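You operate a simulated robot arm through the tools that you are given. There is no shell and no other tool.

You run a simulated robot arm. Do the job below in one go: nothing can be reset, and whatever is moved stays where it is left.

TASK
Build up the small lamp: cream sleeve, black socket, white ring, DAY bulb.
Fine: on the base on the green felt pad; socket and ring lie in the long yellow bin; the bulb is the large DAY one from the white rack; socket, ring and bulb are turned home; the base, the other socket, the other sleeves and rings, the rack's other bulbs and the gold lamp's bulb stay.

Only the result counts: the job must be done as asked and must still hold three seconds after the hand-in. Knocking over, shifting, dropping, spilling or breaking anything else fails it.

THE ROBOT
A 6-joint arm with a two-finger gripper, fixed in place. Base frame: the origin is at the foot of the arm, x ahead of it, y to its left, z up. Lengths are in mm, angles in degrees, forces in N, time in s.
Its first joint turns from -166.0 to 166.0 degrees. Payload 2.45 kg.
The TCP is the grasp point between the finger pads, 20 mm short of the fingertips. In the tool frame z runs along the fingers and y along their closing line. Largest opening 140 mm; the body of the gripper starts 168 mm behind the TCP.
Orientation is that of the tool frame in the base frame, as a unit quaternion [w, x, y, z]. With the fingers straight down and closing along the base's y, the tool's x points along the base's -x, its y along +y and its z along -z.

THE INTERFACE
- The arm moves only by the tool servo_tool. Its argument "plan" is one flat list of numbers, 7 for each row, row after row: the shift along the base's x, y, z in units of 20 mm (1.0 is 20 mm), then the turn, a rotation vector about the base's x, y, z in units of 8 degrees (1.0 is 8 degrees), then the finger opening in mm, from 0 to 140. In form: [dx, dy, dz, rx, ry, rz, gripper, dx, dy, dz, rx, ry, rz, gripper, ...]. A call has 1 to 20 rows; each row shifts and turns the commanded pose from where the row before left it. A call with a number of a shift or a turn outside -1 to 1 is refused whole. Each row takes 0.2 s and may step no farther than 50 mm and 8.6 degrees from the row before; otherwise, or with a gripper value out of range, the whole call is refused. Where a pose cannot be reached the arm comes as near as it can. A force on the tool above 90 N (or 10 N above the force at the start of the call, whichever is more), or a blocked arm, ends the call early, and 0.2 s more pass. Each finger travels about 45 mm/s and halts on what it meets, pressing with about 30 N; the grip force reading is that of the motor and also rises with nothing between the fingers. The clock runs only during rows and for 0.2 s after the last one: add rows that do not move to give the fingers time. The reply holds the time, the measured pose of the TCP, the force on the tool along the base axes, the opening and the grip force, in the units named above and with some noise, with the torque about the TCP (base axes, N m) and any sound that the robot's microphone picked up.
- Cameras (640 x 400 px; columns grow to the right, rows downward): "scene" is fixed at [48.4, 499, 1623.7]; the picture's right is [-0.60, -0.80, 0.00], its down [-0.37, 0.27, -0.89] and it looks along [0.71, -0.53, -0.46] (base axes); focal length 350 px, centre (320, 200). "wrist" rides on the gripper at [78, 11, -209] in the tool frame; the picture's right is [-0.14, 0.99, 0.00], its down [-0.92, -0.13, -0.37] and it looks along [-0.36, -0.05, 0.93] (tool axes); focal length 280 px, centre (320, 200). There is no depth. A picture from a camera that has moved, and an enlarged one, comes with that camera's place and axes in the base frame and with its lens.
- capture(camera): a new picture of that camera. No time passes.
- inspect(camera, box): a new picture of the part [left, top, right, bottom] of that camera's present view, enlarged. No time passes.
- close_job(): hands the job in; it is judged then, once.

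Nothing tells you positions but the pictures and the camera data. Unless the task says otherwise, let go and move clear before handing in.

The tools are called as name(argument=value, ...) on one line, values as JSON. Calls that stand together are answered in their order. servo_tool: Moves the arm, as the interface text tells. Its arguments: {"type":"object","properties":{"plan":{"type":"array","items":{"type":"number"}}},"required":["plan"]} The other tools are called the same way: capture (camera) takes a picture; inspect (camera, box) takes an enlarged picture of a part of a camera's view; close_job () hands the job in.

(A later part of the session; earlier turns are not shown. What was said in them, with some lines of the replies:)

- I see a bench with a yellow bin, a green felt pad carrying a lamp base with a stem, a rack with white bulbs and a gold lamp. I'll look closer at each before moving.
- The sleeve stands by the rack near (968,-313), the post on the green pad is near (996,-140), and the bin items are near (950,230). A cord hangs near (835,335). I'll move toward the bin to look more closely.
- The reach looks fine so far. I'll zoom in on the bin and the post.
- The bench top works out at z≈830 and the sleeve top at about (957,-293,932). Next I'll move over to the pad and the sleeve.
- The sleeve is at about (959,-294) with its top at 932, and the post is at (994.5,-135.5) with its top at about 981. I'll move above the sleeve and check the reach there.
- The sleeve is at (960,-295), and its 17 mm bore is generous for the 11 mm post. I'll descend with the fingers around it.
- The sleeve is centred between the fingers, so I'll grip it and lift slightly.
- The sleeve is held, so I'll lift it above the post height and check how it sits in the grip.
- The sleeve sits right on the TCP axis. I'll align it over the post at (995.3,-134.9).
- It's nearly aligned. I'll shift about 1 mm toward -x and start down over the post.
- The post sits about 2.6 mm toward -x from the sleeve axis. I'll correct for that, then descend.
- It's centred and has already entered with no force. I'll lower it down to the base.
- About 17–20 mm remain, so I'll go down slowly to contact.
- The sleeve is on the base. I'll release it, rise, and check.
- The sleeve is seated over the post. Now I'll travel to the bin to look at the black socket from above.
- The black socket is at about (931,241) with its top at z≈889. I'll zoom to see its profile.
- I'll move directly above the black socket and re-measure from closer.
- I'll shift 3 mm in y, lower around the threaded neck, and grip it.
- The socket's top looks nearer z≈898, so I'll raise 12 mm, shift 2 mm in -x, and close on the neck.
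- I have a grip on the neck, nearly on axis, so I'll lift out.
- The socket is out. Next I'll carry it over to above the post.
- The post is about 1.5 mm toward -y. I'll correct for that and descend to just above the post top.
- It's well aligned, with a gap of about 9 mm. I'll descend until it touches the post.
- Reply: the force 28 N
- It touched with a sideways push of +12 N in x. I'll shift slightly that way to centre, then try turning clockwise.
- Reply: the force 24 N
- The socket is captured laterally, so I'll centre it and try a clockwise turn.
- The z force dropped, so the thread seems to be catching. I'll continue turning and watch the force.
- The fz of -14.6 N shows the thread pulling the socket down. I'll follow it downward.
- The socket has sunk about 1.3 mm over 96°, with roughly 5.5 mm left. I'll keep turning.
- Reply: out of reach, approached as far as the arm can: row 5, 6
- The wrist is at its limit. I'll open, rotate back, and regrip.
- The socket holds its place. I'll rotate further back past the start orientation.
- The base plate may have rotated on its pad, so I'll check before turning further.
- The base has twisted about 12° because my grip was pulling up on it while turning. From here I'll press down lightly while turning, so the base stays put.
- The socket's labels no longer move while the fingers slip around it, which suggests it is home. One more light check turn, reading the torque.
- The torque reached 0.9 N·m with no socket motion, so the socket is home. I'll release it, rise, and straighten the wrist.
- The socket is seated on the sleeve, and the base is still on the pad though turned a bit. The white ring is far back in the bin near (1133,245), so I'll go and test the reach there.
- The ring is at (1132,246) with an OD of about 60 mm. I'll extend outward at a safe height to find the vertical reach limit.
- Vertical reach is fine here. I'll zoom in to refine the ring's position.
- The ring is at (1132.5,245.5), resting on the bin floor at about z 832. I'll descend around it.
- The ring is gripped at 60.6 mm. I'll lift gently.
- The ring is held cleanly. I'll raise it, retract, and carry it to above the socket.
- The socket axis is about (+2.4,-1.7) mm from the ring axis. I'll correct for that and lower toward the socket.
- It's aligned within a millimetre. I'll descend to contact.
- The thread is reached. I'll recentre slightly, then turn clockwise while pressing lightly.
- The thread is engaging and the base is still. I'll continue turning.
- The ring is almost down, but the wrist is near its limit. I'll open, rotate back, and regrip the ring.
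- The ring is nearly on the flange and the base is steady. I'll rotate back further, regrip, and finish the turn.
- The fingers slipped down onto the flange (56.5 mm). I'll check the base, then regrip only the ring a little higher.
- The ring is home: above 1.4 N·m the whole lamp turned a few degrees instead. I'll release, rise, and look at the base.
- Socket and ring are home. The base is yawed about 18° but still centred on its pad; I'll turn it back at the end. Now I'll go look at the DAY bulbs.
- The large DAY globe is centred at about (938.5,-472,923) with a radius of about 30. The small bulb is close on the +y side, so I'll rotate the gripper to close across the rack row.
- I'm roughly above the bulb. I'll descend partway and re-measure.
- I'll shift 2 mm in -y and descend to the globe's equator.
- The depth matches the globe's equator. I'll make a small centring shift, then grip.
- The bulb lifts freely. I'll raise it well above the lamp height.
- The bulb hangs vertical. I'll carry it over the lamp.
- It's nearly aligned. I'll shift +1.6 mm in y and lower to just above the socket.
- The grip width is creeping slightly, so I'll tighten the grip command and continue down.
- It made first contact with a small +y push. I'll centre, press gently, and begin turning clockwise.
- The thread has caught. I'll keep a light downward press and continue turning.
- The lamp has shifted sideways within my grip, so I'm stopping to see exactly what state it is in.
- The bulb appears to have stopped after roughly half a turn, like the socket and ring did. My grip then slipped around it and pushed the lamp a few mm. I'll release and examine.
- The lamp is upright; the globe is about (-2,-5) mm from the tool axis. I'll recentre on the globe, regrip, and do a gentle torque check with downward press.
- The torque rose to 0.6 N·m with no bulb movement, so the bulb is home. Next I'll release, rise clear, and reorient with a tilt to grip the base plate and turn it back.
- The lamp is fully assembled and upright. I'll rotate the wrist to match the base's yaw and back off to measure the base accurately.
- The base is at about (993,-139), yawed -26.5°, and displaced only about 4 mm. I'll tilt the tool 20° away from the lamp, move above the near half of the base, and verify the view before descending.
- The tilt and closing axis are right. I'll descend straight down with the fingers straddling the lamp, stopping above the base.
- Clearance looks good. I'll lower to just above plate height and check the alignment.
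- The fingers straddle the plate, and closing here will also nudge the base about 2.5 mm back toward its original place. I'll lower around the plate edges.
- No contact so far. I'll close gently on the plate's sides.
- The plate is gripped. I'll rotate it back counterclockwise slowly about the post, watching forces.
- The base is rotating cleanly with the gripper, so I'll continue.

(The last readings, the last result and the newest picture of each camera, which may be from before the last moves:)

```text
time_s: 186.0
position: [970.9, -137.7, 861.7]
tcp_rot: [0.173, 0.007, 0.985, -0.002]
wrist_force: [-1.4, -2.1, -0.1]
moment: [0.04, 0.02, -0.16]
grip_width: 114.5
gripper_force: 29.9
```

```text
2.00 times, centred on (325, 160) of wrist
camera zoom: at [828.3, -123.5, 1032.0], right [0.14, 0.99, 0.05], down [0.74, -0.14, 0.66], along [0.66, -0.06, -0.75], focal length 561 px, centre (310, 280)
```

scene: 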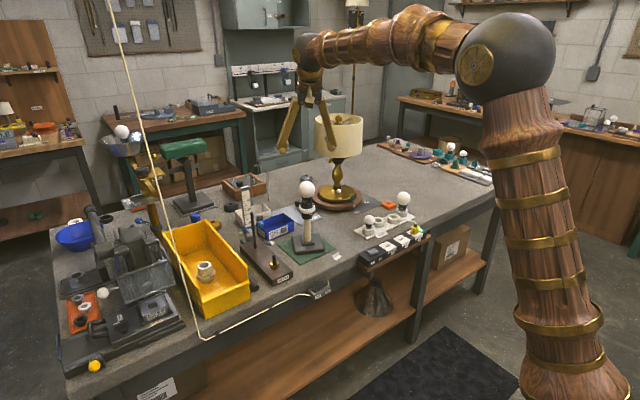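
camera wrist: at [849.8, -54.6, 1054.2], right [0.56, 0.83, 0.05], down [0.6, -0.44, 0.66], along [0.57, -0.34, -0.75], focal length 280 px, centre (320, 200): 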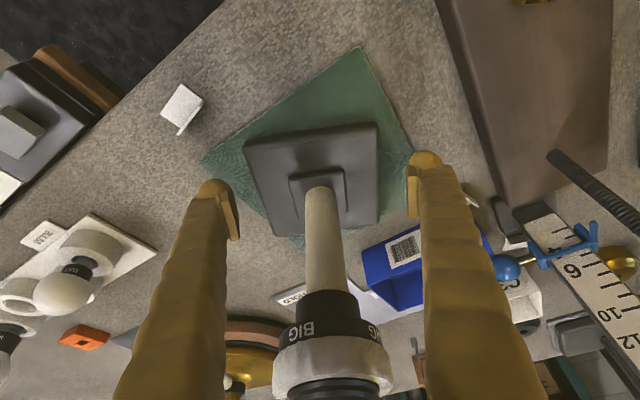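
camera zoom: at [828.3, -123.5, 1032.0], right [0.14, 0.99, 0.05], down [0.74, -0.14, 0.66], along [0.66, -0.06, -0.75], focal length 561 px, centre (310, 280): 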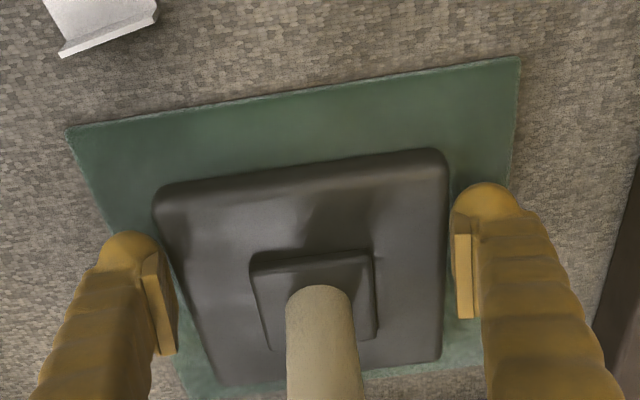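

The plate is parallel to the pad again. I'll release it and rise straight up.

servo_tool(plan=[0, 0, 0, 0, 0, 0, 118, 0, 0, 0, 0, 0, 0, 128, 0, 0, 0, 0, 0, 0, 138, 0, 0, 0, 0, 0, 0, 138, 0, 0, 0.5, 0, 0, 0, 138, 0, 0, 1, 0, 0, 0, 138, 0, 0, 1, 0, 0, 0, 138, 0, 0, 1, 0, 0, 0, 138, 0, 0, 1, 0, 0, 0, 138, 0, 0, 1, 0, 0, 0, 138, 0, 0, 1, 0, 0, 0, 138, 0, 0, 1, 0, 0, 0, 138, 0, 0, 1, 0, 0, 0, 138, 0, 0, 1, 0, 0, 0, 138, 0, 0, 1, 0, 0, 0, 138, 0, 0, 1, 0, 0, 0, 138, 0, 0, 1, 0, 0, 0, 138, 0, 0, 1, 0, 0, 0, 138, 0, 0, 1, 0, 0, 0, 138, 0, 0, 1, 0, 0, 0, 138])

servo_tool(plan=[0, 0, 1, 0, 0, 0, 138, 0, 0, 1, 0, 0, 0, 138, 0, 0, 1, 0, 0, 0, 138, 0, 0, 1, 0, 0, 0, 138, -1, 0, 0.5, 0, 0, 0, 138, -1, 0, 0, 0, 1, 0, 138, -1, 0, 0, 0, 1, 0, 138, -1, 0, 0, 0, 0.5, 0, 138, -1, 0, 0, 0, 0, 0, 138, 0, 0, 0, 0, 0, 0, 138])

capture(camera="wrist")

inspect(camera="scene", box=[230, 170, 350, 290])

inspect(camera="scene", box=[290, 170, 320, 220])

capture(camera="scene")

```text
time_s: 190.2
position: [974.7, -136.8, 1173.3]
tcp_rot: [0.174, 0.008, 0.985, -0.001]
wrist_force: [-0.5, 0.9, -0.3]
moment: [0.01, 0.02, -0.01]
grip_width: 137.8
gripper_force: 0.1
```

```text
time_s: 192.4
position: [871.3, -138.8, 1261.4]
tcp_rot: [0.001, 0.007, 1.0, -0.002]
wrist_force: [0.2, -0.5, 1.2]
moment: [-0.01, -0.01, 0.01]
grip_width: 137.9
gripper_force: 0.1
```

```text
taken
camera wrist: at [795.2, -124.9, 1472.1], right [0.15, 0.99, -0.01], down [0.92, -0.14, 0.37], along [0.36, -0.06, -0.93], focal length 280 px, centre (320, 200)
```

wrist: 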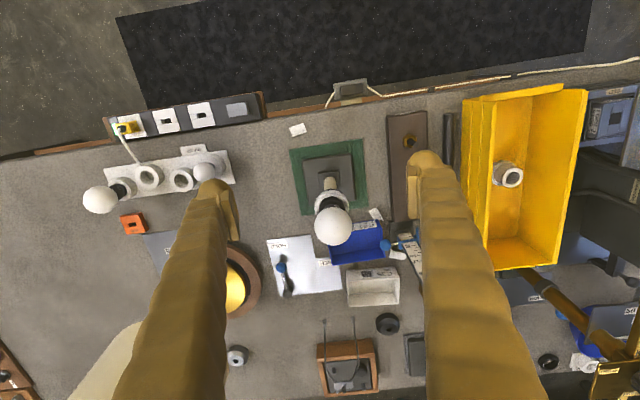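

```text
3.33 times, centred on (290, 230) of scene
camera zoom: at [48.4, 499.0, 1623.7], right [-0.6, -0.8, 0.0], down [-0.37, 0.27, -0.89], along [0.71, -0.53, -0.46], focal length 1168 px, centre (420, 100)
```

zoom: 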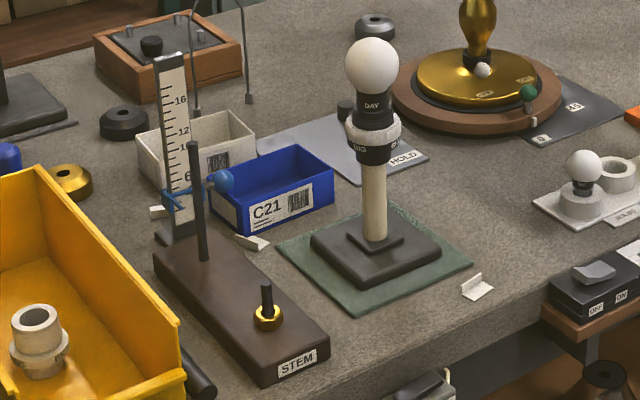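

```text
8.00 times, centred on (305, 195) of scene
camera zoom: at [48.4, 499.0, 1623.7], right [-0.6, -0.8, 0.0], down [-0.37, 0.27, -0.89], along [0.71, -0.53, -0.46], focal length 2804 px, centre (440, 240)
```

zoom: 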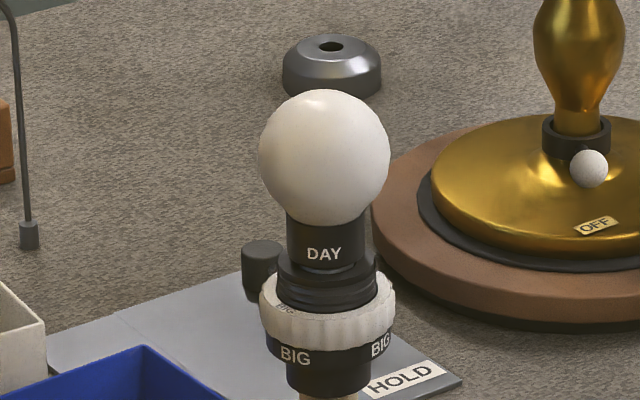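

```text
taken
```

scene: 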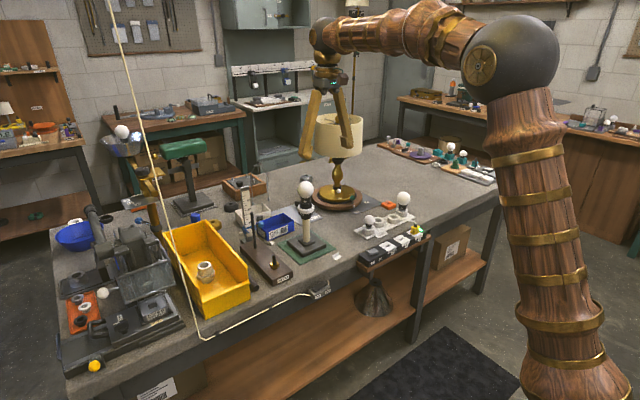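

The finished lamp stands upright, and its base sits within about 2 mm of where it started, parallel to the pad. The other parts look undisturbed and the gripper is clear. I'm handing in.

close_job()

```text
The job is handed in.
```

The small lamp is built on the base on the green felt pad and the job is handed in. No verdict came back, so I can't confirm it passed.

- **Assembly:** the cream sleeve is over the post, with the black socket, white ring and large DAY bulb each turned clockwise to a firm stop. The socket stopped turning at about 0.9 N·m and the bulb at about 0.6 N·m. At about 1.4 N·m on the ring, the whole lamp turned a few degrees.
- **Base:** it did not stay still throughout. It twisted about 26° and slid roughly 4 mm while I tightened the parts. I then gripped the plate and turned it back. It now sits parallel to the pad, within about 2 mm of where it started, judging from the pictures.
- **Everything else:** in the last pictures the white socket, the other bulbs and the gold lamp look undisturbed. The gripper is clear of the lamp.
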